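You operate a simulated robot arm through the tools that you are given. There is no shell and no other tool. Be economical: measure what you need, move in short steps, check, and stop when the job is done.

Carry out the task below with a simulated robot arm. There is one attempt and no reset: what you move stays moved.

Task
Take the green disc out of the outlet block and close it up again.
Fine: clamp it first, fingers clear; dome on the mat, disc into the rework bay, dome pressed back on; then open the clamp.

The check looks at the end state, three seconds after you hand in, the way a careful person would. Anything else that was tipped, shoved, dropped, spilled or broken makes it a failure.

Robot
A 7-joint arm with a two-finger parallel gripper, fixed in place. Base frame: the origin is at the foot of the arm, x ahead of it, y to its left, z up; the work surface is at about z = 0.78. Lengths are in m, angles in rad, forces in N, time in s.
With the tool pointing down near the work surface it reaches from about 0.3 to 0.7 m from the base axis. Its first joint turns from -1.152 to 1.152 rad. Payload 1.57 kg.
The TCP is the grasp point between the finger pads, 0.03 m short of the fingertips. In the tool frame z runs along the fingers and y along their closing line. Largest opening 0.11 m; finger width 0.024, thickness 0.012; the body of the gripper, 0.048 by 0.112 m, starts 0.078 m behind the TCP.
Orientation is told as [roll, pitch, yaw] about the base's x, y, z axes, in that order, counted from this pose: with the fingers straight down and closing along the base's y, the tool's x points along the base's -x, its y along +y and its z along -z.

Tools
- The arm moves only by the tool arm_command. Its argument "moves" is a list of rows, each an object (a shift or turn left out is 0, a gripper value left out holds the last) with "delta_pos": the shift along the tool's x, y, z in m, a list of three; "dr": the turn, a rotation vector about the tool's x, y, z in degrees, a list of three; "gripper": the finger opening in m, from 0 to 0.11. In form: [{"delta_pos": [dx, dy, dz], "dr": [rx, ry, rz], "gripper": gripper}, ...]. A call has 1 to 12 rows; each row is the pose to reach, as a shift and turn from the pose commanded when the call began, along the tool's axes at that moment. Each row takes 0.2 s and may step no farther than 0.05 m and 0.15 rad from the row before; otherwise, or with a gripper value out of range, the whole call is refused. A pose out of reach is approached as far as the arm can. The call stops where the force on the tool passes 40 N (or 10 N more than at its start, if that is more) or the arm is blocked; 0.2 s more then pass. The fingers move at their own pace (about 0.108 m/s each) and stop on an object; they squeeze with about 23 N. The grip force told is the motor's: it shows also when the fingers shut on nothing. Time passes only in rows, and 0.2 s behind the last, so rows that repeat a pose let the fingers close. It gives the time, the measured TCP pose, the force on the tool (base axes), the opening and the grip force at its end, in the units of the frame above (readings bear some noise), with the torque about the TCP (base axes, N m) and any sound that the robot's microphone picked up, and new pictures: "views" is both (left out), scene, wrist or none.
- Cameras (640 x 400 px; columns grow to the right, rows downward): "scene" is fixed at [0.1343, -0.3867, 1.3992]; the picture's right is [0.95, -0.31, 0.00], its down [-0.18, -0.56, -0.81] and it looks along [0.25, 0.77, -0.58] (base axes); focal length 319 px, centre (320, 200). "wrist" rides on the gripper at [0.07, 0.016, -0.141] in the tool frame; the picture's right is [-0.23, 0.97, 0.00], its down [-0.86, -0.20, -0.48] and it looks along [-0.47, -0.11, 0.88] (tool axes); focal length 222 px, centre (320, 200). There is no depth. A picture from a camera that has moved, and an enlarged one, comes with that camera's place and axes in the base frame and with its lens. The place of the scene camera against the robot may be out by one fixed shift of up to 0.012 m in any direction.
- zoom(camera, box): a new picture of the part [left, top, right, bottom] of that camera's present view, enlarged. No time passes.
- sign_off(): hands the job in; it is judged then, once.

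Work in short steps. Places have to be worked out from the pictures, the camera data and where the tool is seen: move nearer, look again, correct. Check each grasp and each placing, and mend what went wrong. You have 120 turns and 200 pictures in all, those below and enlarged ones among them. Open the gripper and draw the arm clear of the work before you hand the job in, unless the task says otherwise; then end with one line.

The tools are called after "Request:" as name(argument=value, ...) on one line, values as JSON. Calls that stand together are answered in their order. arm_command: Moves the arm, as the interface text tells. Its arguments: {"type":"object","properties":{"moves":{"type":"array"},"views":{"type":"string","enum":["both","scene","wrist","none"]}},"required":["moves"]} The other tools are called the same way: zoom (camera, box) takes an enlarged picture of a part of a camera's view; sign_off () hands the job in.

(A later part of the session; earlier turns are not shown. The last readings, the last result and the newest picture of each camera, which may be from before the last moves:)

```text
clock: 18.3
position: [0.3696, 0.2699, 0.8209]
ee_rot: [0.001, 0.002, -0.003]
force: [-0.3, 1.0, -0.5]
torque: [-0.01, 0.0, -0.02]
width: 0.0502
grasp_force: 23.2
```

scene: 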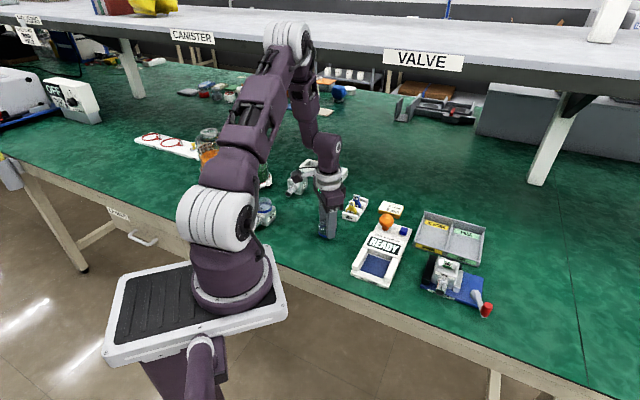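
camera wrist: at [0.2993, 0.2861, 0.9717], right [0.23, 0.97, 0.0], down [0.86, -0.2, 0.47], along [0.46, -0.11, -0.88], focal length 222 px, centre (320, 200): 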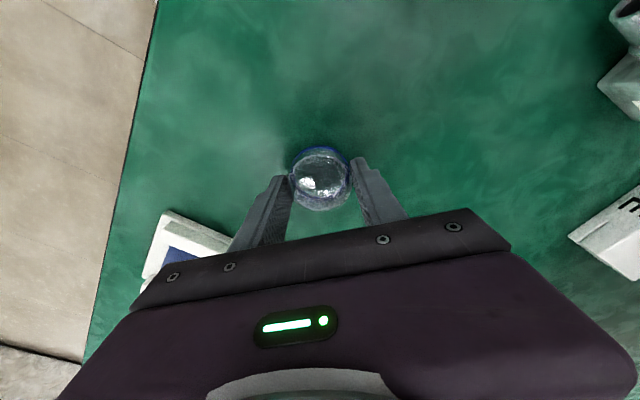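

Still no contact at 0.821. Continuing in 1 mm steps.

Request:
arm_command(moves=[{"delta_pos": [0, 0, 0.001]}, {"delta_pos": [0, 0, 0.002]}, {"delta_pos": [0, 0, 0.002]}], views="none")

Request:
zoom(camera="scene", box=[300, 215, 350, 250])

```text
clock: 19.1
position: [0.3696, 0.2697, 0.8181]
ee_rot: [0.0, 0.004, 0.001]
force: [0.5, 0.8, -0.7]
torque: [0.0, -0.02, 0.01]
width: 0.0499
grasp_force: 23.7
```

```text
11.43 times, centred on (325, 232) of scene
camera zoom: at [0.1343, -0.3867, 1.3992], right [0.95, -0.31, 0.0], down [-0.18, -0.56, -0.81], along [0.25, 0.77, -0.58], focal length 3644 px, centre (263, -171)
```

zoom: 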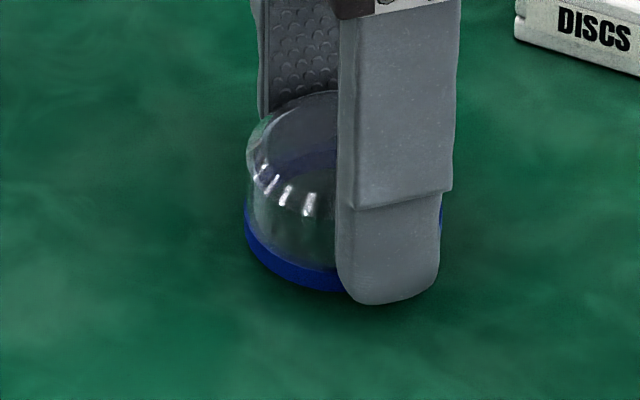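

Almost down. Continuing in small steps.

Request:
arm_command(moves=[{"delta_pos": [0, 0, 0.001]}, {"delta_pos": [0, 0, 0.002]}, {"delta_pos": [0, 0, 0.003]}, {"delta_pos": [0, 0, 0.003]}], views="none")

Request:
zoom(camera="scene", box=[300, 215, 350, 250])

```text
clock: 20.1
position: [0.3701, 0.2693, 0.8159]
ee_rot: [0.002, 0.003, -0.001]
force: [-0.2, 0.6, -0.9]
torque: [0.02, 0.05, -0.01]
width: 0.0501
grasp_force: 22.7
```

```text
11.43 times, centred on (325, 232) of scene
camera zoom: at [0.1343, -0.3867, 1.3992], right [0.95, -0.31, 0.0], down [-0.18, -0.56, -0.81], along [0.25, 0.77, -0.58], focal length 3644 px, centre (263, -171)
```

zoom: 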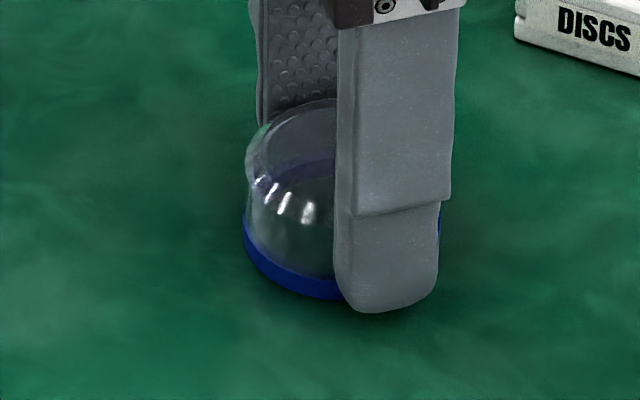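

Request:
arm_command(moves=[{"delta_pos": [0, 0, 0.001]}, {"delta_pos": [0, 0, 0.002]}, {"delta_pos": [0, 0, 0.003]}, {"delta_pos": [0, 0, 0.003]}], views="none")

Request:
zoom(camera="scene", box=[300, 215, 350, 250])

```text
clock: 21.1
position: [0.3689, 0.2707, 0.8143]
ee_rot: [0.001, 0.003, 0.001]
force: [-5.1, -2.6, 29.8]
torque: [-0.32, 0.17, -0.09]
width: 0.05
grasp_force: 23.5
```

```text
11.43 times, centred on (325, 232) of scene
camera zoom: at [0.1338, -0.387, 1.3992], right [0.95, -0.31, 0.0], down [-0.18, -0.56, -0.81], along [0.25, 0.77, -0.58], focal length 3644 px, centre (263, -171)
```

zoom: 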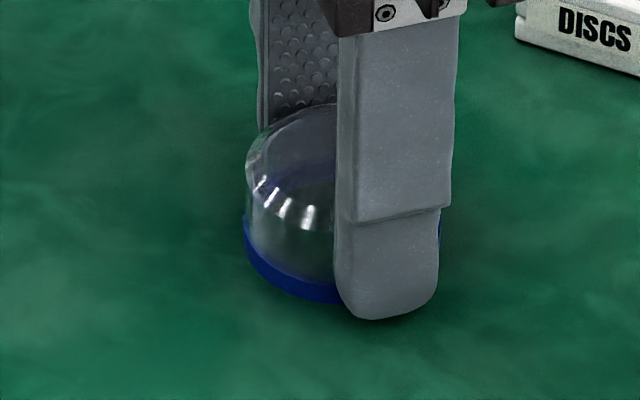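

Firm contact at 0.8145, so the dome is on the mat with its base about 0.035 below the TCP. I'll ease off, open, and retreat up.

Request:
arm_command(moves=[{"delta_pos": [0, 0, -0.002]}, {"delta_pos": [0, 0, -0.002], "gripper": 0.08}, {"delta_pos": [0, 0, -0.002], "gripper": 0.08}, {"delta_pos": [0, 0, -0.03], "gripper": 0.08}, {"delta_pos": [0, 0, -0.07], "gripper": 0.08}, {"delta_pos": [0, 0, -0.11], "gripper": 0.08}, {"delta_pos": [0, 0, -0.15], "gripper": 0.08}])

Request:
zoom(camera="scene", box=[280, 190, 380, 250])

Request:
zoom(camera="scene", box=[415, 240, 505, 310])

```text
clock: 22.7
position: [0.3704, 0.2707, 0.9645]
ee_rot: [-0.001, 0.004, -0.001]
force: [0.4, -0.4, 0.5]
torque: [0.04, -0.01, 0.03]
width: 0.0803
grasp_force: 0.1
camera wrist: at [0.3009, 0.2856, 1.1061], right [0.23, 0.97, 0.0], down [0.86, -0.2, 0.47], along [0.46, -0.11, -0.88], focal length 222 px, centre (320, 200)
```

scene: 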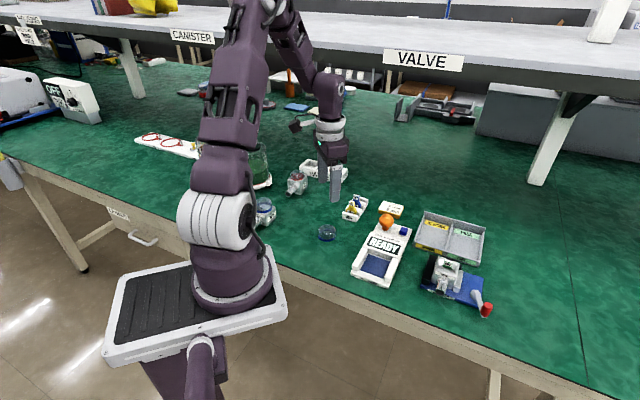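
wrist: 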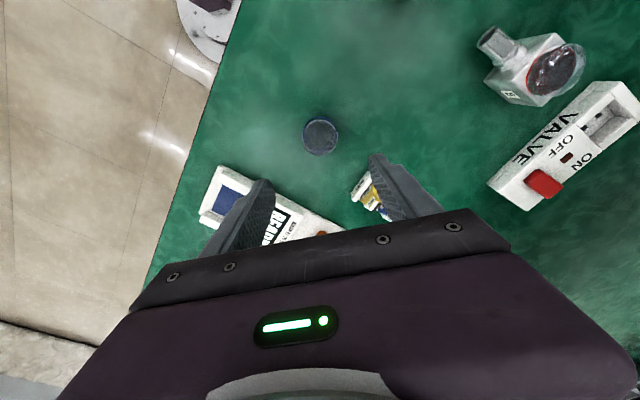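

```text
6.40 times, centred on (330, 220) of scene
camera zoom: at [0.1343, -0.3867, 1.3992], right [0.95, -0.31, 0.0], down [-0.18, -0.56, -0.81], along [0.25, 0.77, -0.58], focal length 2041 px, centre (256, 72)
```

zoom: 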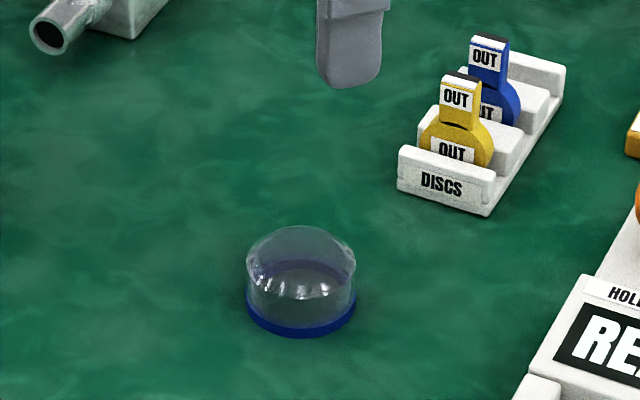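

```text
5.71 times, centred on (460, 275) of scene
camera zoom: at [0.1343, -0.3867, 1.3992], right [0.95, -0.31, 0.0], down [-0.18, -0.56, -0.81], along [0.25, 0.77, -0.58], focal length 1822 px, centre (-480, -229)
```

zoom: 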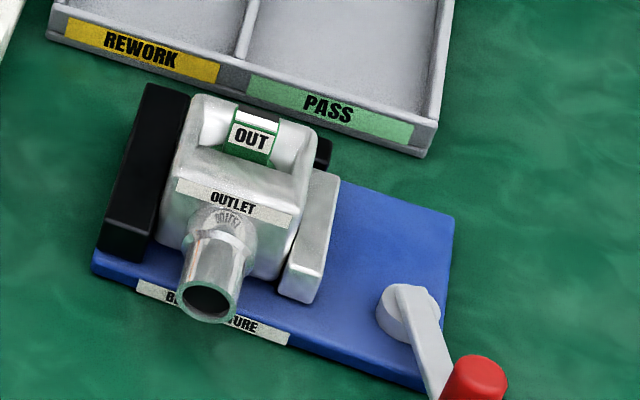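

The dome stands upright at (0.370, 0.270). I'll return above the block for a close look at the disc's tab and the slot.

Request:
arm_command(moves=[{"delta_pos": [-0.03, -0.035, -0.02]}, {"delta_pos": [-0.06, -0.07, -0.02]}, {"delta_pos": [-0.09, -0.105, -0.02]}, {"delta_pos": [-0.12, -0.14, -0.02]}, {"delta_pos": [-0.15, -0.175, -0.02]}, {"delta_pos": [-0.18, -0.21, -0.02]}, {"delta_pos": [-0.205, -0.245, -0.01]}, {"delta_pos": [-0.215, -0.247, 0.02]}, {"delta_pos": [-0.215, -0.247, 0.045]}])

Request:
zoom(camera="wrist", box=[250, 90, 400, 200])

Request:
zoom(camera="scene", box=[430, 250, 480, 290])

```text
refused: row 1 steps farther than a row can; nothing moved
```

```text
3.64 times, centred on (325, 145) of wrist
camera zoom: at [0.3009, 0.2856, 1.1061], right [0.23, 0.97, 0.0], down [0.86, -0.2, 0.47], along [0.46, -0.11, -0.88], focal length 808 px, centre (302, 400)
```

zoom: 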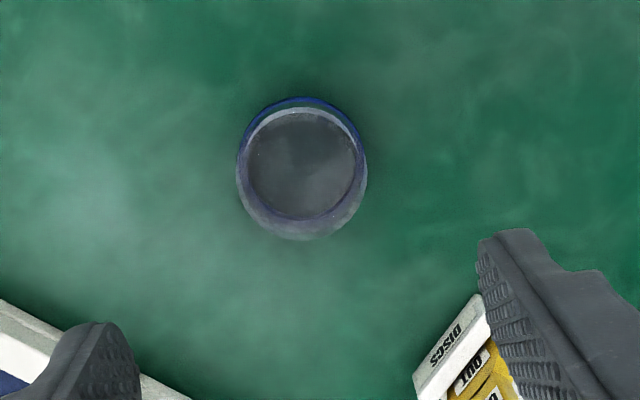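

```text
10.00 times, centred on (455, 270) of scene
camera zoom: at [0.1343, -0.3867, 1.3992], right [0.95, -0.31, 0.0], down [-0.18, -0.56, -0.81], along [0.25, 0.77, -0.58], focal length 3188 px, centre (-1030, -500)
```

zoom: 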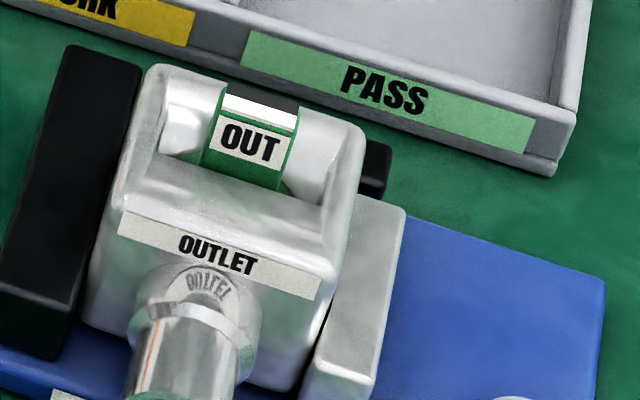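

The first step was just over the limit. I'll retry with smaller ones.

Request:
arm_command(moves=[{"delta_pos": [-0.01, -0.012, -0.02]}, {"delta_pos": [-0.04, -0.047, -0.02]}, {"delta_pos": [-0.07, -0.082, -0.02]}, {"delta_pos": [-0.1, -0.117, -0.02]}, {"delta_pos": [-0.13, -0.152, -0.02]}, {"delta_pos": [-0.16, -0.187, -0.02]}, {"delta_pos": [-0.185, -0.222, -0.02]}, {"delta_pos": [-0.205, -0.247, 0.0]}, {"delta_pos": [-0.213, -0.249, 0.03]}, {"delta_pos": [-0.213, -0.249, 0.05]}])

Request:
zoom(camera="wrist", box=[260, 90, 400, 200])

```text
clock: 24.9
position: [0.5838, 0.0218, 0.9128]
ee_rot: [0.001, 0.004, 0.0]
force: [-0.1, -0.9, -0.2]
torque: [0.03, -0.01, -0.03]
width: 0.0799
grasp_force: 0.1
camera wrist: at [0.5145, 0.0363, 1.0547], right [0.23, 0.97, 0.0], down [0.86, -0.2, 0.48], along [0.46, -0.11, -0.88], focal length 222 px, centre (320, 200)
```

scene: 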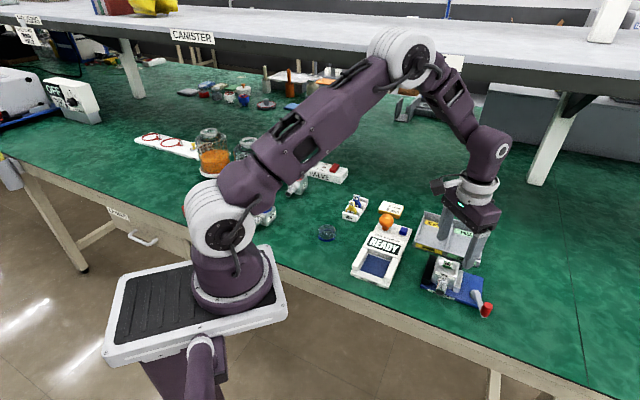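
wrist: 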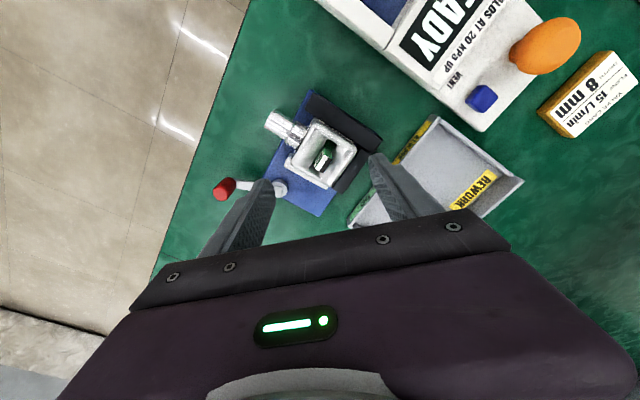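

```text
3.64 times, centred on (330, 145) of wrist
camera zoom: at [0.5145, 0.0363, 1.0547], right [0.23, 0.97, 0.0], down [0.86, -0.2, 0.48], along [0.46, -0.11, -0.88], focal length 808 px, centre (284, 400)
```

zoom: 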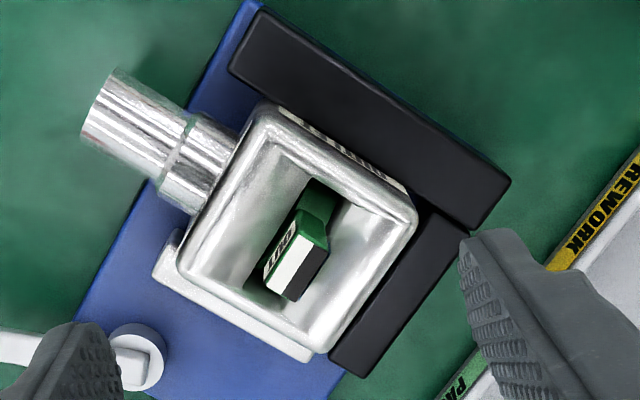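

The tab is about 16 mm wide along the jaw axis and 7 mm thick along the 45° direction, with its top near (0.584, 0.023, 0.85), above the block rim (~0.832). I'll turn the tool 45° so the fingers close across its thickness.

Request:
arm_command(moves=[{"delta_pos": [0, 0, 0], "dr": [0, 0, 7.5]}, {"delta_pos": [0, 0, 0], "dr": [0, 0, 15]}, {"delta_pos": [0, 0, 0], "dr": [0, 0, 22.5]}, {"delta_pos": [0, 0, 0], "dr": [0, 0, 30]}, {"delta_pos": [0, 0, 0], "dr": [0, 0, 37.5]}, {"delta_pos": [0, 0, 0], "dr": [0, 0, 45], "gripper": 0.04}, {"delta_pos": [0, 0, 0], "dr": [0, 0, 45], "gripper": 0.04}])

Request:
zoom(camera="wrist", box=[240, 80, 400, 200])

Request:
zoom(camera="scene", box=[420, 230, 500, 290])

```text
clock: 26.5
position: [0.5818, 0.0207, 0.9128]
ee_rot: [-0.002, 0.005, -0.788]
force: [-0.1, -0.5, 0.8]
torque: [-0.02, -0.02, -0.03]
width: 0.04
grasp_force: 0.0
camera wrist: at [0.5448, 0.0813, 1.0541], right [0.85, 0.53, 0.0], down [0.46, -0.75, 0.48], along [0.25, -0.41, -0.88], focal length 222 px, centre (320, 200)
```

scene: 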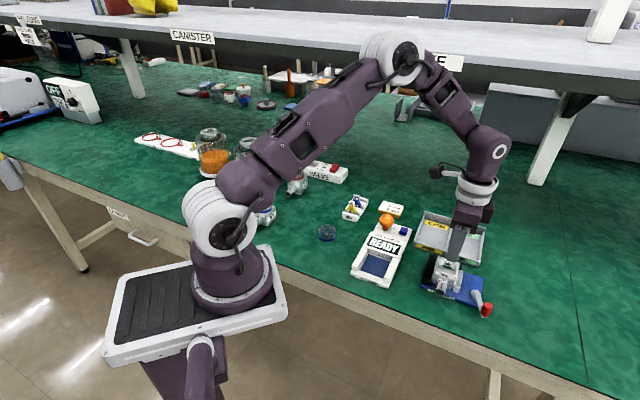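
wrist: 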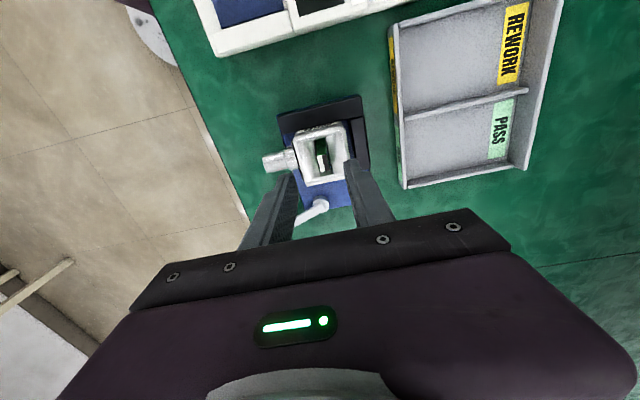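

```text
3.33 times, centred on (320, 140) of wrist
camera zoom: at [0.5448, 0.0813, 1.0541], right [0.85, 0.53, 0.0], down [0.46, -0.75, 0.48], along [0.25, -0.41, -0.88], focal length 740 px, centre (320, 400)
```

zoom: 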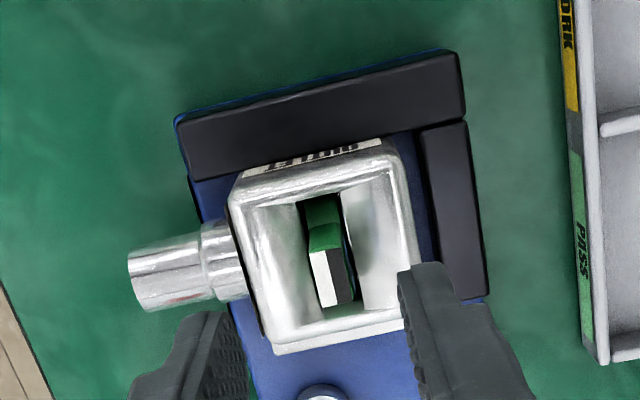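

```text
6.67 times, centred on (460, 260) of scene
camera zoom: at [0.1343, -0.3867, 1.3992], right [0.95, -0.31, 0.0], down [-0.18, -0.56, -0.81], along [0.25, 0.77, -0.58], focal length 2126 px, centre (-613, -200)
```

zoom: 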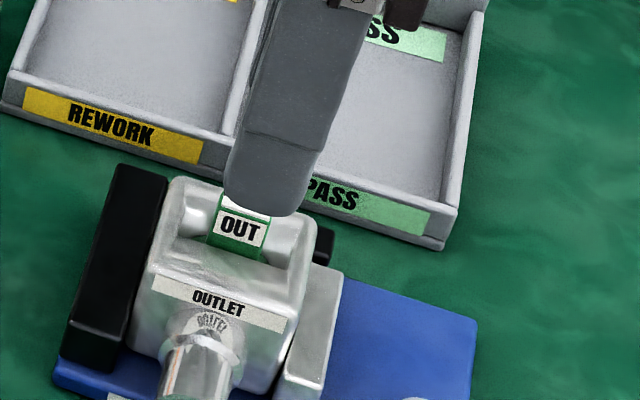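

The tab top resolves to (0.585, 0.0225, 0.849). I'll lower to TCP z 0.869, so the tips are just above the rim with about 10 mm of tab between the pads.

Request:
arm_command(moves=[{"delta_pos": [-0.001, 0.003, 0.015]}, {"delta_pos": [-0.001, 0.003, 0.03]}, {"delta_pos": [-0.001, 0.003, 0.04]}, {"delta_pos": [-0.001, 0.003, 0.0435]}])

Request:
zoom(camera="wrist", box=[240, 80, 400, 200])

Request:
zoom(camera="scene", box=[420, 230, 500, 290])

```text
clock: 27.5
position: [0.5843, 0.0232, 0.8681]
ee_rot: [-0.004, 0.004, -0.786]
force: [0.3, -0.1, 0.4]
torque: [-0.02, -0.02, -0.01]
width: 0.04
grasp_force: 0.1
camera wrist: at [0.5474, 0.0832, 1.0102], right [0.85, 0.53, 0.0], down [0.47, -0.75, 0.47], along [0.25, -0.4, -0.88], focal length 222 px, centre (320, 200)
```

scene: 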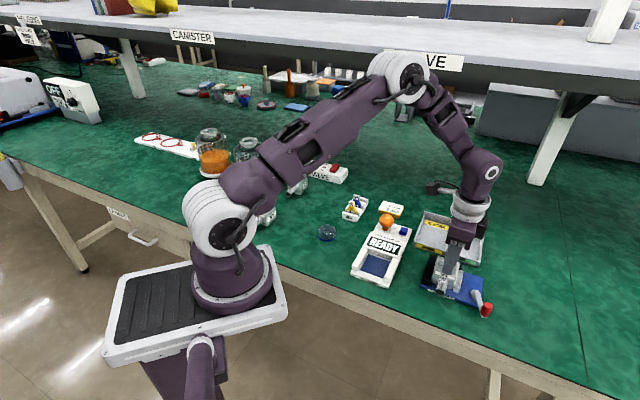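
wrist: 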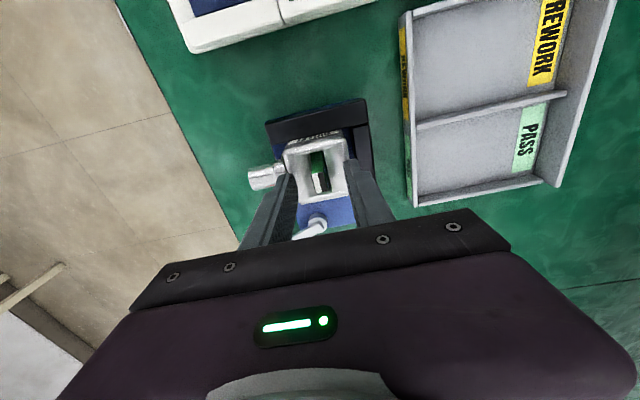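

```text
3.33 times, centred on (320, 140) of wrist
camera zoom: at [0.5474, 0.0832, 1.0102], right [0.85, 0.53, 0.0], down [0.47, -0.75, 0.47], along [0.25, -0.4, -0.88], focal length 740 px, centre (320, 400)
```

zoom: 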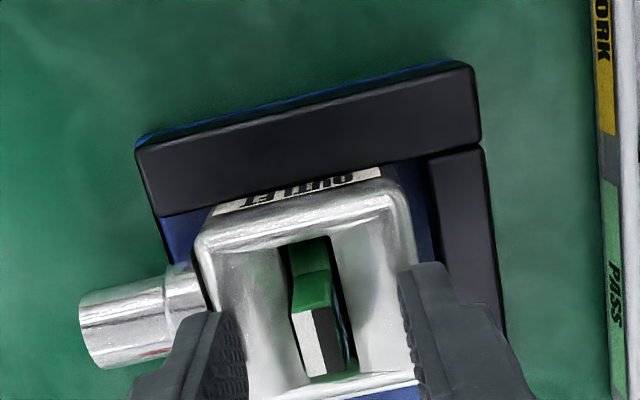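

```text
6.67 times, centred on (460, 260) of scene
camera zoom: at [0.1343, -0.3867, 1.3992], right [0.95, -0.31, 0.0], down [-0.18, -0.56, -0.81], along [0.25, 0.77, -0.58], focal length 2126 px, centre (-613, -200)
```

zoom: 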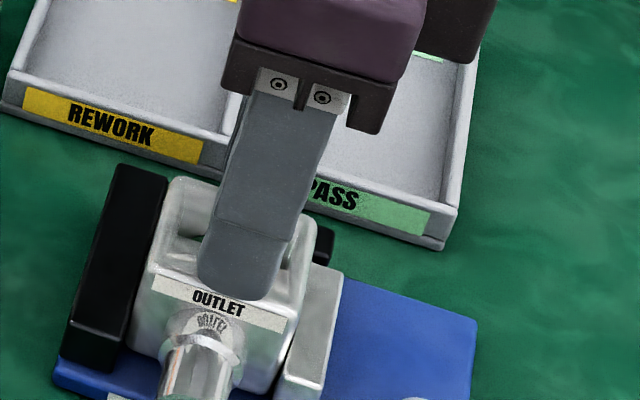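

The tab is centred between the fingers with no contact. Closing.

Request:
arm_command(moves=[{"delta_pos": [0, 0, 0], "gripper": 0.02}, {"delta_pos": [0, 0, 0], "gripper": 0.008}, {"delta_pos": [0, 0, 0], "gripper": 0.002}, {"delta_pos": [0, 0, 0], "gripper": 0.002}])

Request:
zoom(camera="wrist", box=[240, 80, 400, 200])

```text
clock: 28.5
position: [0.5853, 0.0228, 0.8683]
ee_rot: [-0.001, 0.003, -0.784]
force: [0.7, -0.3, 0.0]
torque: [-0.02, -0.01, 0.04]
width: 0.0085
grasp_force: 22.8
camera wrist: at [0.5474, 0.0832, 1.0104], right [0.85, 0.53, 0.0], down [0.47, -0.75, 0.48], along [0.25, -0.4, -0.88], focal length 222 px, centre (320, 200)
```

scene: 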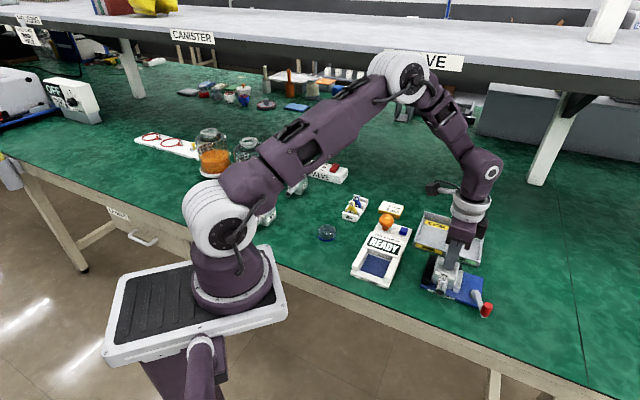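
wrist: 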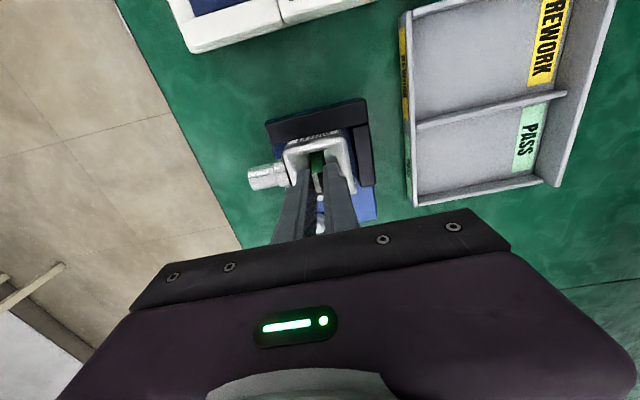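

```text
3.33 times, centred on (320, 140) of wrist
camera zoom: at [0.5474, 0.0832, 1.0104], right [0.85, 0.53, 0.0], down [0.47, -0.75, 0.48], along [0.25, -0.4, -0.88], focal length 740 px, centre (320, 400)
```

zoom: 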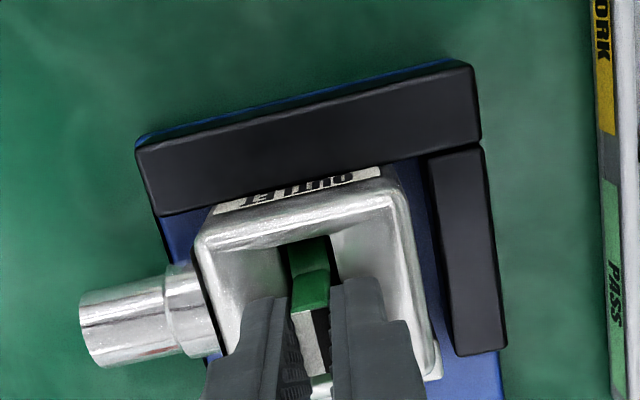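

The tab is gripped at 8.5 mm. Lifting straight up slowly.

Request:
arm_command(moves=[{"delta_pos": [0, 0, -0.005]}, {"delta_pos": [0, 0, -0.012]}, {"delta_pos": [0, 0, -0.022]}, {"delta_pos": [0, 0, -0.04]}, {"delta_pos": [0, 0, -0.07]}, {"delta_pos": [0, 0, -0.09]}])

Request:
zoom(camera="scene", box=[410, 200, 510, 290])

Request:
zoom(camera="wrist", box=[240, 80, 500, 230])

```text
clock: 29.9
position: [0.5844, 0.0215, 0.9598]
ee_rot: [-0.003, 0.006, -0.786]
force: [-0.7, -0.3, -0.3]
torque: [0.01, 0.01, -0.01]
width: 0.0084
grasp_force: 23.0
camera wrist: at [0.5477, 0.0824, 1.1013], right [0.85, 0.53, 0.0], down [0.46, -0.75, 0.48], along [0.25, -0.41, -0.88], focal length 222 px, centre (320, 200)
```

scene: 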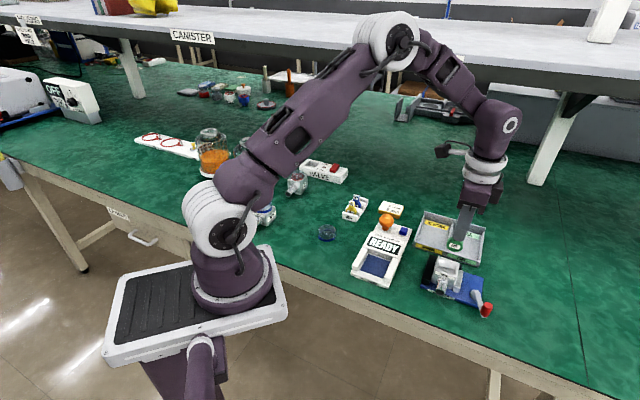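
wrist: 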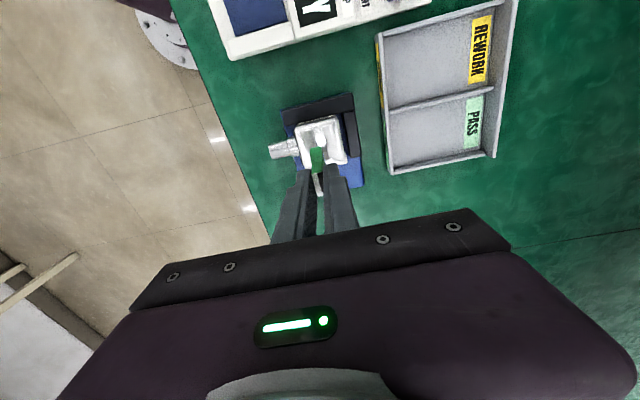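

```text
4.44 times, centred on (460, 245) of scene
camera zoom: at [0.1343, -0.3867, 1.3992], right [0.95, -0.31, 0.0], down [-0.18, -0.56, -0.81], along [0.25, 0.77, -0.58], focal length 1417 px, centre (-302, 0)
```

zoom: 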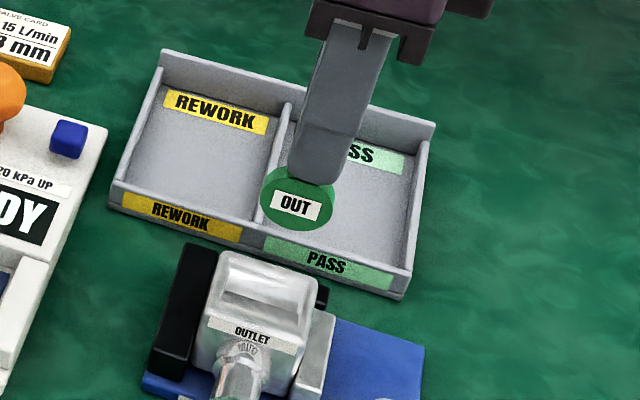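

```text
2.46 times, centred on (370, 155) of wrist
camera zoom: at [0.5477, 0.0824, 1.1013], right [0.85, 0.53, 0.0], down [0.46, -0.75, 0.48], along [0.25, -0.41, -0.88], focal length 547 px, centre (197, 311)
```

zoom: 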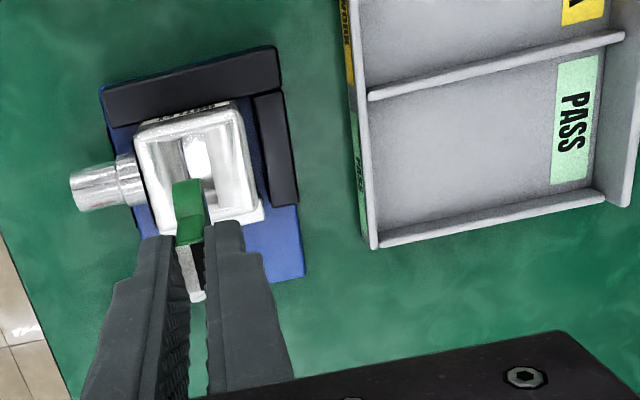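

The disc is out and held. I'll carry it over the REWORK bay (centre about (0.652, 0.173)) and lower partway.

Request:
arm_command(moves=[{"delta_pos": [0.015, 0.038, 0]}, {"delta_pos": [0.03, 0.077, 0]}, {"delta_pos": [0.045, 0.115, 0]}, {"delta_pos": [0.0593, 0.152, 0]}, {"delta_pos": [0.0593, 0.152, 0.03]}, {"delta_pos": [0.0593, 0.152, 0.06]}, {"delta_pos": [0.0593, 0.152, 0.075]}])

Request:
zoom(camera="scene", box=[400, 190, 500, 270])

Request:
zoom(camera="wrist", box=[210, 70, 450, 220])

```text
clock: 31.5
position: [0.6502, 0.1727, 0.884]
ee_rot: [-0.003, 0.003, -0.787]
force: [0.1, 0.4, -0.6]
torque: [0.0, -0.01, 0.01]
width: 0.0088
grasp_force: 23.2
camera wrist: at [0.6133, 0.2318, 1.0261], right [0.85, 0.53, 0.0], down [0.46, -0.75, 0.48], along [0.25, -0.41, -0.88], focal length 222 px, centre (320, 200)
```

scene: 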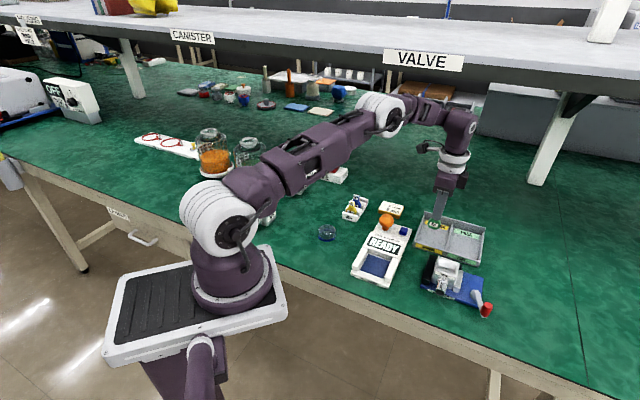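
wrist: 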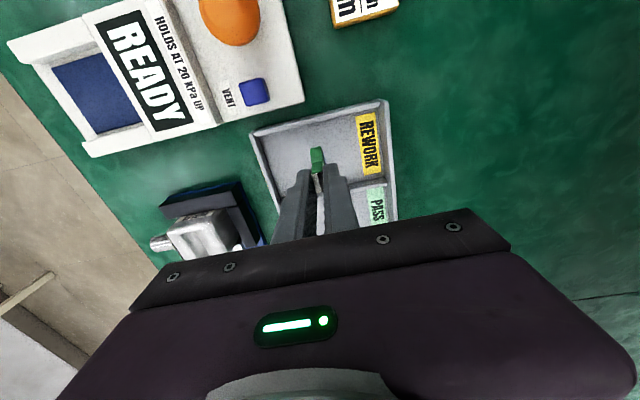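

```text
5.00 times, centred on (450, 230) of scene
camera zoom: at [0.1343, -0.3867, 1.3992], right [0.95, -0.31, 0.0], down [-0.18, -0.56, -0.81], along [0.25, 0.77, -0.58], focal length 1594 px, centre (-330, 50)
```

zoom: 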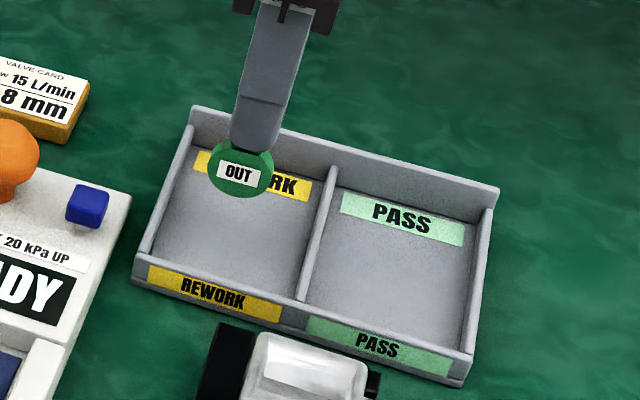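

```text
2.67 times, centred on (330, 145) of wrist
camera zoom: at [0.6133, 0.2318, 1.0261], right [0.85, 0.53, 0.0], down [0.46, -0.75, 0.48], along [0.25, -0.41, -0.88], focal length 592 px, centre (293, 347)
```

zoom: 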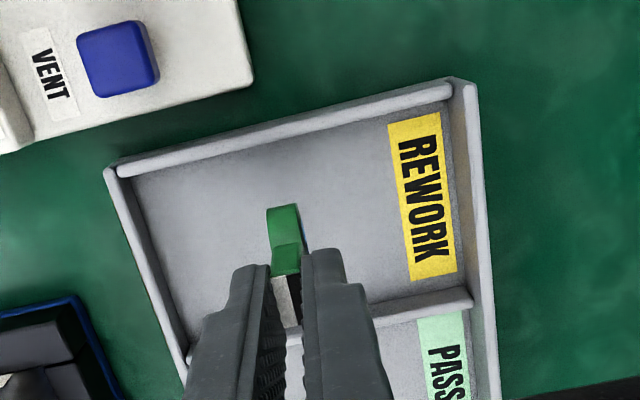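

The disc is centred over the REWORK bay floor. I'll lower slowly to touch.

Request:
arm_command(moves=[{"delta_pos": [0, 0, 0.008]}, {"delta_pos": [0, 0, 0.016]}, {"delta_pos": [0, 0, 0.022]}, {"delta_pos": [0, 0, 0.022]}], views="none")

Request:
zoom(camera="scene", box=[400, 190, 500, 270])

```text
clock: 32.5
position: [0.6522, 0.1705, 0.8628]
ee_rot: [-0.001, 0.003, -0.785]
force: [0.6, 0.8, -1.0]
torque: [-0.01, -0.01, 0.02]
width: 0.0086
grasp_force: 23.2
```

```text
5.00 times, centred on (450, 230) of scene
camera zoom: at [0.1343, -0.3867, 1.3992], right [0.95, -0.31, 0.0], down [-0.18, -0.56, -0.81], along [0.25, 0.77, -0.58], focal length 1594 px, centre (-330, 50)
```

zoom: 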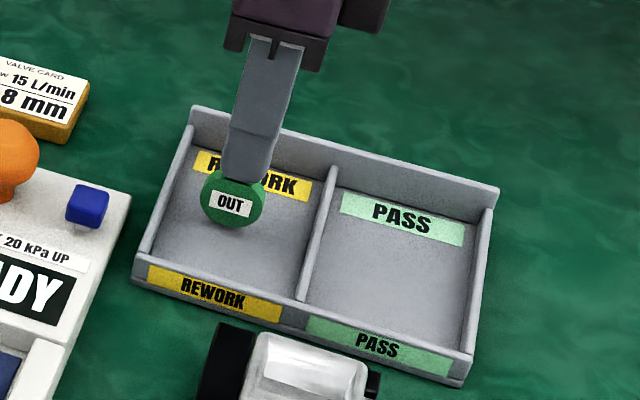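

Request:
arm_command(moves=[{"delta_pos": [0, 0, 0.003]}, {"delta_pos": [0, 0, 0.006]}, {"delta_pos": [0, 0, 0.008]}, {"delta_pos": [0, 0, 0.008]}], views="none")

Request:
zoom(camera="scene", box=[400, 190, 500, 270])

```text
clock: 33.5
position: [0.6507, 0.1721, 0.8561]
ee_rot: [0.001, 0.002, -0.784]
force: [-2.3, 2.2, 23.8]
torque: [0.14, 0.2, 0.02]
width: 0.0084
grasp_force: 23.1
```

```text
5.00 times, centred on (450, 230) of scene
camera zoom: at [0.1337, -0.3868, 1.3993], right [0.95, -0.31, 0.0], down [-0.18, -0.56, -0.81], along [0.25, 0.77, -0.58], focal length 1594 px, centre (-330, 50)
```

zoom: 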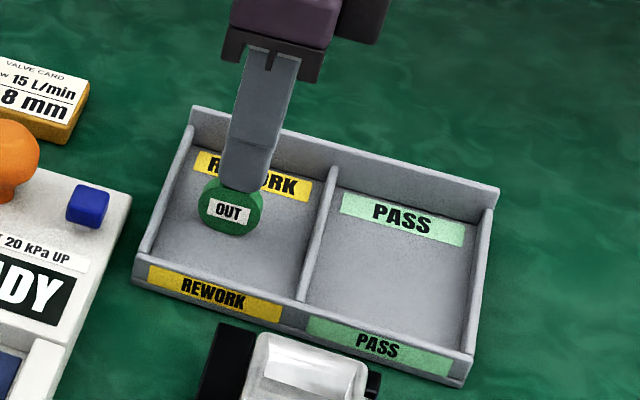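

The disc is touching the bay floor. I'll relax and release, then rise slowly.

Request:
arm_command(moves=[{"delta_pos": [0, 0, -0.002]}, {"delta_pos": [0, 0, -0.002], "gripper": 0.03}, {"delta_pos": [0, 0, -0.002], "gripper": 0.05}, {"delta_pos": [0, 0, -0.002], "gripper": 0.05}, {"delta_pos": [0, 0, -0.01], "gripper": 0.05}, {"delta_pos": [0, 0, -0.02], "gripper": 0.05}, {"delta_pos": [0, 0, -0.035], "gripper": 0.05}, {"delta_pos": [0, 0, -0.06], "gripper": 0.05}, {"delta_pos": [0, 0, -0.1], "gripper": 0.05}])

Request:
zoom(camera="scene", box=[400, 190, 500, 270])

Request:
zoom(camera="wrist", box=[210, 70, 450, 220])

```text
clock: 35.5
position: [0.6517, 0.1717, 0.9562]
ee_rot: [-0.001, 0.004, -0.786]
force: [-1.0, -0.5, 0.5]
torque: [0.01, -0.02, -0.01]
width: 0.05
grasp_force: 0.0
camera wrist: at [0.6132, 0.2311, 1.0984], right [0.85, 0.53, 0.0], down [0.47, -0.75, 0.47], along [0.25, -0.41, -0.88], focal length 222 px, centre (320, 200)
```

scene: 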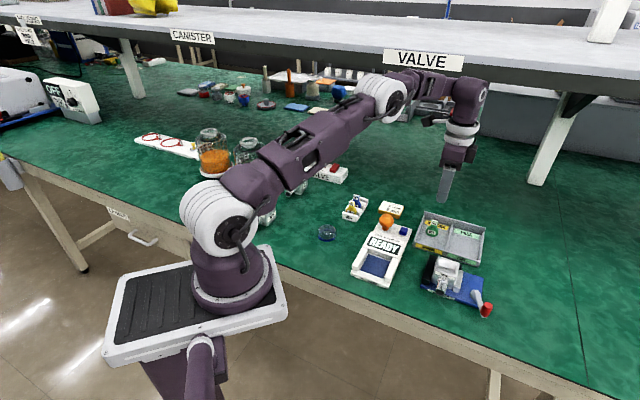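
wrist: 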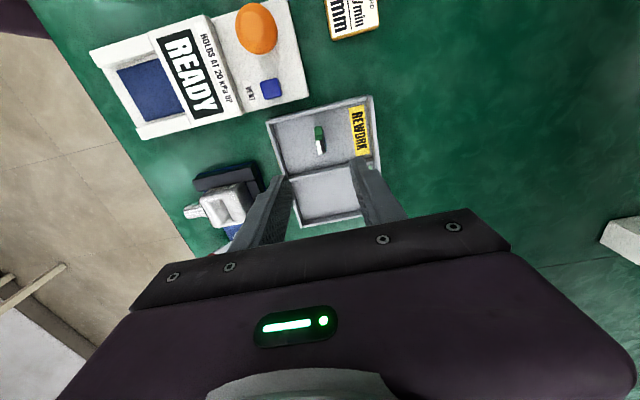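

```text
5.00 times, centred on (450, 230) of scene
camera zoom: at [0.1343, -0.3867, 1.3992], right [0.95, -0.31, 0.0], down [-0.18, -0.56, -0.81], along [0.25, 0.77, -0.58], focal length 1594 px, centre (-330, 50)
```

zoom: 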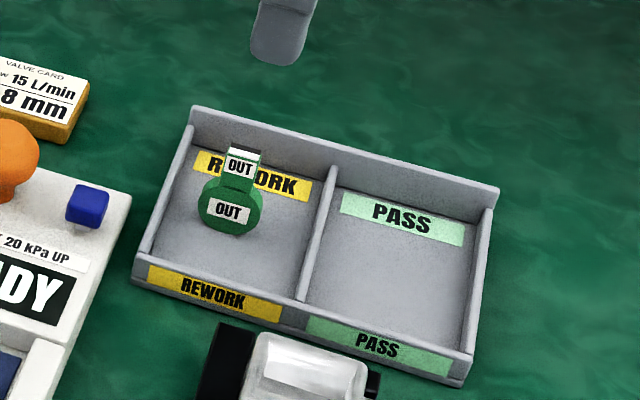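

```text
2.67 times, centred on (330, 145) of wrist
camera zoom: at [0.6132, 0.2311, 1.0984], right [0.85, 0.53, 0.0], down [0.47, -0.75, 0.47], along [0.25, -0.41, -0.88], focal length 592 px, centre (293, 347)
```

zoom: 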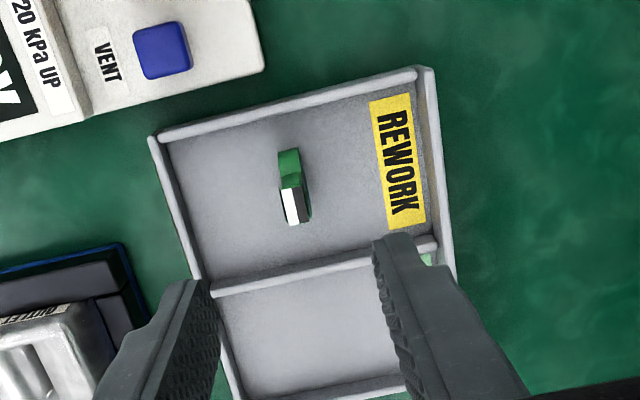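

The disc stands upright and steady in the REWORK bay. I'll return to the dome, turning back to yaw 0 on the way.

Request:
arm_command(moves=[{"delta_pos": [0, 0, -0.035]}, {"delta_pos": [0.0335, -0.0162, -0.035], "dr": [0, 0, -6], "gripper": 0.08}, {"delta_pos": [0.067, -0.0324, -0.035], "dr": [0, 0, -12], "gripper": 0.08}, {"delta_pos": [0.1, -0.0486, -0.035], "dr": [0, 0, -18], "gripper": 0.08}, {"delta_pos": [0.134, -0.065, -0.035], "dr": [0, 0, -24], "gripper": 0.08}, {"delta_pos": [0.168, -0.081, -0.035], "dr": [0, 0, -30], "gripper": 0.08}, {"delta_pos": [0.201, -0.097, -0.035], "dr": [0, 0, -36], "gripper": 0.08}, {"delta_pos": [0.235, -0.1135, -0.035], "dr": [0, 0, -42], "gripper": 0.08}, {"delta_pos": [0.2684, -0.1297, -0.035], "dr": [0, 0, -45], "gripper": 0.08}, {"delta_pos": [0.2684, -0.1297, 0.0], "dr": [0, 0, -45], "gripper": 0.08}, {"delta_pos": [0.2684, -0.1297, 0.04], "dr": [0, 0, -45], "gripper": 0.08}])

Request:
zoom(camera="wrist", box=[230, 80, 430, 220])

```text
clock: 37.9
position: [0.3689, 0.2691, 0.9165]
ee_rot: [0.003, 0.002, -0.001]
force: [0.1, -0.7, 1.3]
torque: [-0.04, -0.01, -0.03]
width: 0.08
grasp_force: 0.0
camera wrist: at [0.3005, 0.2839, 1.0584], right [0.23, 0.97, 0.0], down [0.86, -0.2, 0.47], along [0.46, -0.11, -0.88], focal length 222 px, centre (320, 200)
```

scene: 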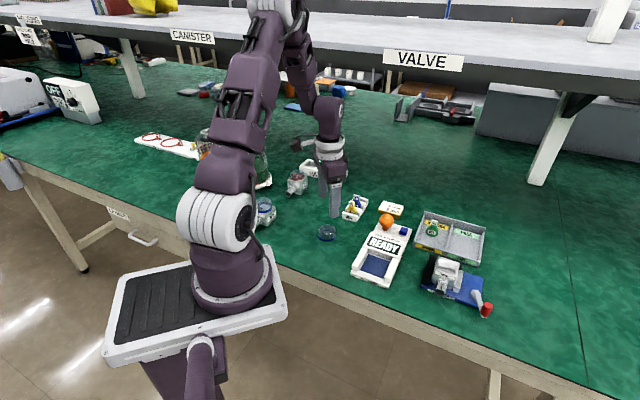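
wrist: 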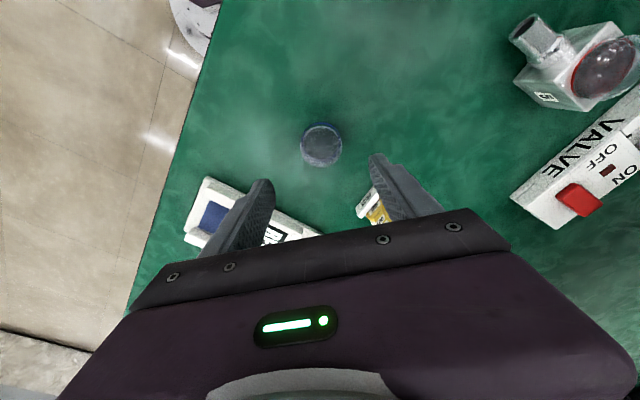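

```text
2.86 times, centred on (330, 150) of wrist
camera zoom: at [0.3005, 0.2839, 1.0584], right [0.23, 0.97, 0.0], down [0.86, -0.2, 0.47], along [0.46, -0.11, -0.88], focal length 635 px, centre (291, 343)
```

zoom: 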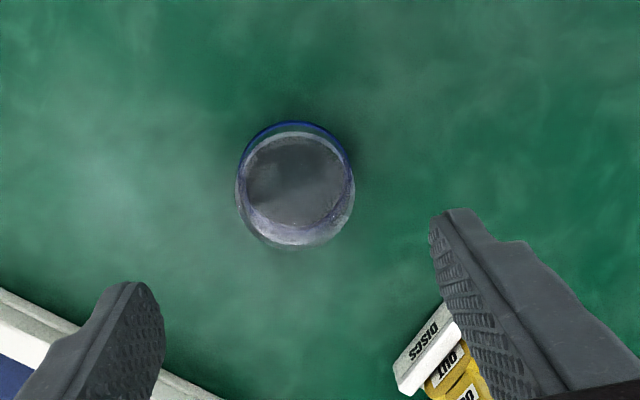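

The dome is where I left it. I'll lower around it to the same grip height and close.

Request:
arm_command(moves=[{"delta_pos": [0, 0.001, 0.035]}, {"delta_pos": [0, 0.001, 0.07]}, {"delta_pos": [0, 0.001, 0.092]}, {"delta_pos": [0, 0.001, 0.1005]}, {"delta_pos": [0, 0.001, 0.1005], "gripper": 0.06}, {"delta_pos": [0, 0.001, 0.1005], "gripper": 0.04}, {"delta_pos": [0, 0.001, 0.1005], "gripper": 0.03}, {"delta_pos": [0, 0.001, 0.1005], "gripper": 0.03}])

Request:
zoom(camera="scene", box=[300, 215, 350, 250])

```text
clock: 39.7
position: [0.3691, 0.2694, 0.8155]
ee_rot: [0.002, 0.003, 0.0]
force: [0.2, -0.4, 0.3]
torque: [-0.03, -0.03, -0.01]
width: 0.0498
grasp_force: 22.6
camera wrist: at [0.2993, 0.2855, 0.9562], right [0.23, 0.97, 0.0], down [0.86, -0.2, 0.47], along [0.46, -0.11, -0.88], focal length 222 px, centre (320, 200)
```

scene: 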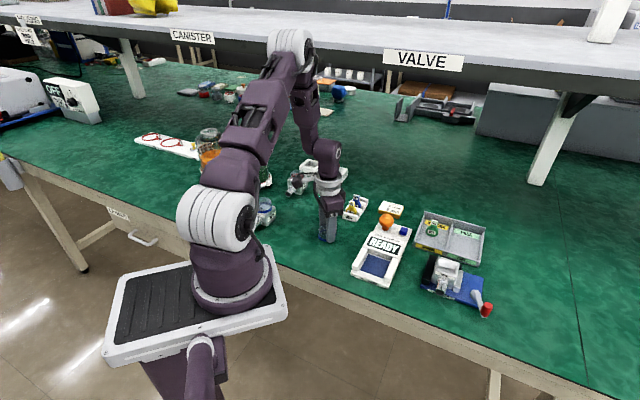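
wrist: 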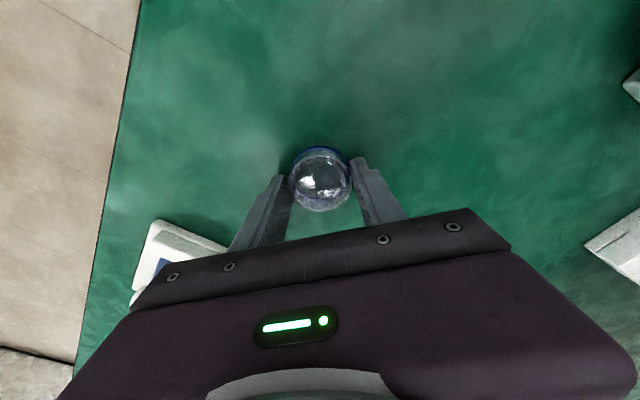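

```text
11.43 times, centred on (325, 232) of scene
camera zoom: at [0.1343, -0.3867, 1.3992], right [0.95, -0.31, 0.0], down [-0.18, -0.56, -0.81], along [0.25, 0.77, -0.58], focal length 3644 px, centre (263, -171)
```

zoom: 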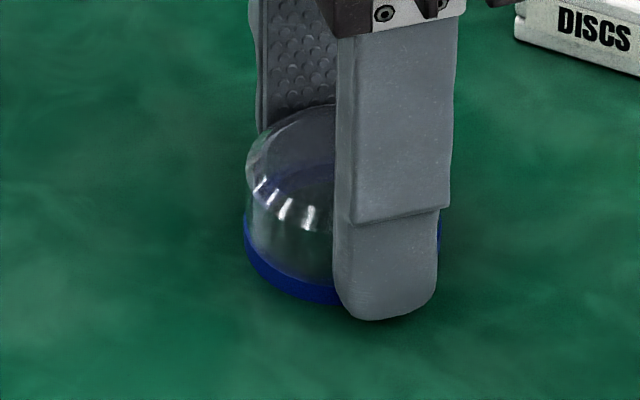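

Same grip as before (0.0498). I'll carry the dome back high over the block.

Request:
arm_command(moves=[{"delta_pos": [0, 0, -0.04]}, {"delta_pos": [0, 0, -0.085]}, {"delta_pos": [0, 0, -0.13]}, {"delta_pos": [0, 0, -0.165]}, {"delta_pos": [-0.031, -0.035, -0.165]}, {"delta_pos": [-0.062, -0.07, -0.165]}, {"delta_pos": [-0.093, -0.105, -0.165]}, {"delta_pos": [-0.124, -0.14, -0.165]}, {"delta_pos": [-0.155, -0.175, -0.165]}, {"delta_pos": [-0.186, -0.21, -0.165]}, {"delta_pos": [-0.2155, -0.2445, -0.165]}, {"delta_pos": [-0.2155, -0.2445, -0.12]}])

Request:
zoom(camera="wrist", box=[250, 90, 400, 220])

```text
clock: 42.3
position: [0.585, 0.0275, 0.9346]
ee_rot: [0.001, 0.005, 0.001]
force: [-0.5, 0.5, -0.5]
torque: [0.01, -0.03, 0.02]
width: 0.0499
grasp_force: 22.7
camera wrist: at [0.5161, 0.0429, 1.0764], right [0.23, 0.97, 0.0], down [0.86, -0.2, 0.47], along [0.46, -0.11, -0.88], focal length 222 px, centre (320, 200)
```

scene: 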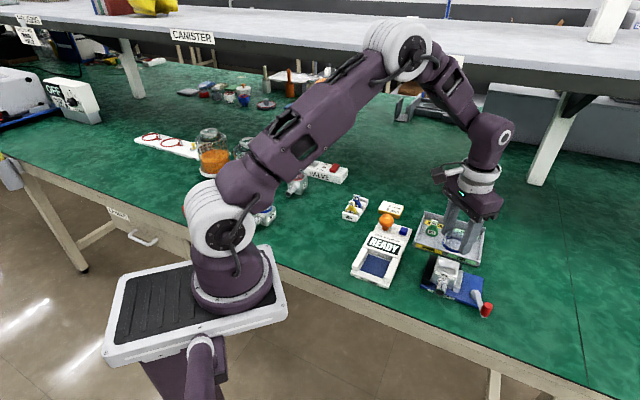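
wrist: 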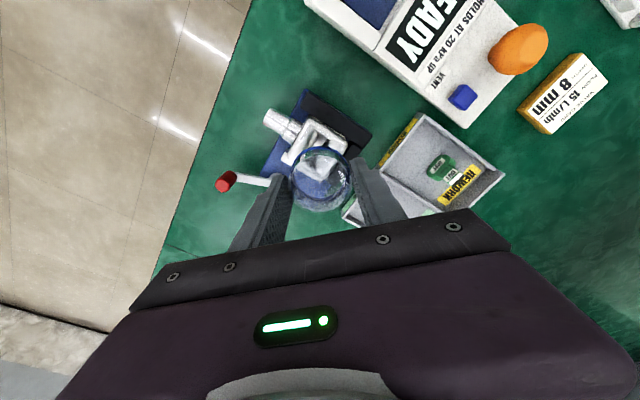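

```text
3.08 times, centred on (325, 155) of wrist
camera zoom: at [0.5161, 0.0429, 1.0764], right [0.23, 0.97, 0.0], down [0.86, -0.2, 0.47], along [0.46, -0.11, -0.88], focal length 684 px, centre (305, 338)
```

zoom: 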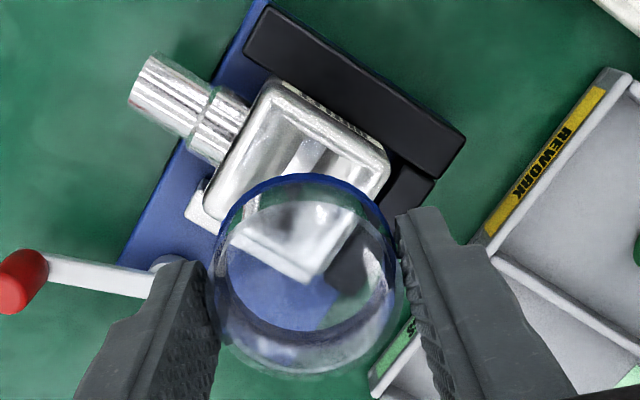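

The disc in the bay looks different from this angle, so I'll check it before seating the dome.

Request:
zoom(camera="scene", box=[405, 195, 505, 275])

Request:
zoom(camera="wrist", box=[370, 100, 510, 220])

```text
5.00 times, centred on (455, 235) of scene
camera zoom: at [0.1342, -0.3868, 1.3992], right [0.95, -0.31, 0.0], down [-0.18, -0.56, -0.81], along [0.25, 0.77, -0.58], focal length 1594 px, centre (-355, 25)
```

zoom: 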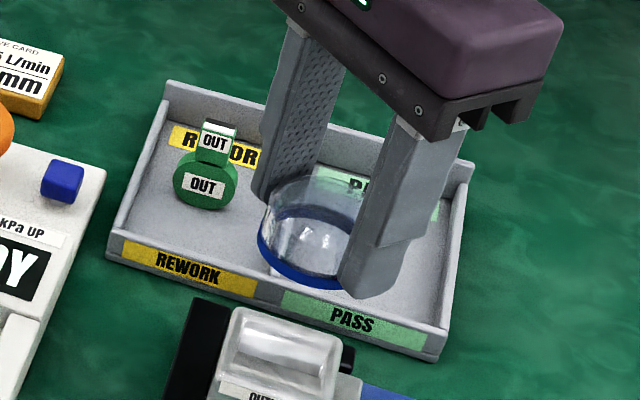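

```text
3.33 times, centred on (440, 160) of wrist
camera zoom: at [0.5161, 0.0429, 1.0764], right [0.23, 0.97, 0.0], down [0.86, -0.2, 0.47], along [0.46, -0.11, -0.88], focal length 740 px, centre (-80, 333)
```

zoom: 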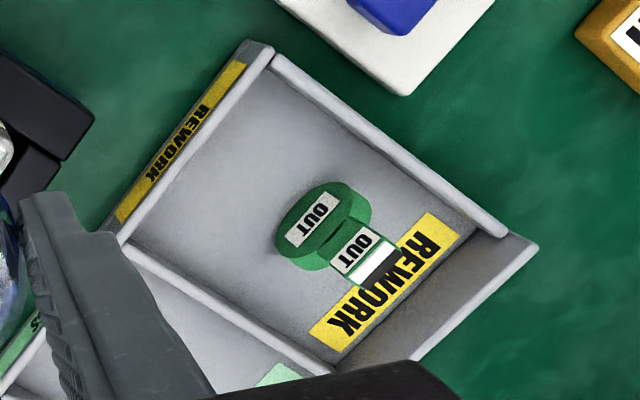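

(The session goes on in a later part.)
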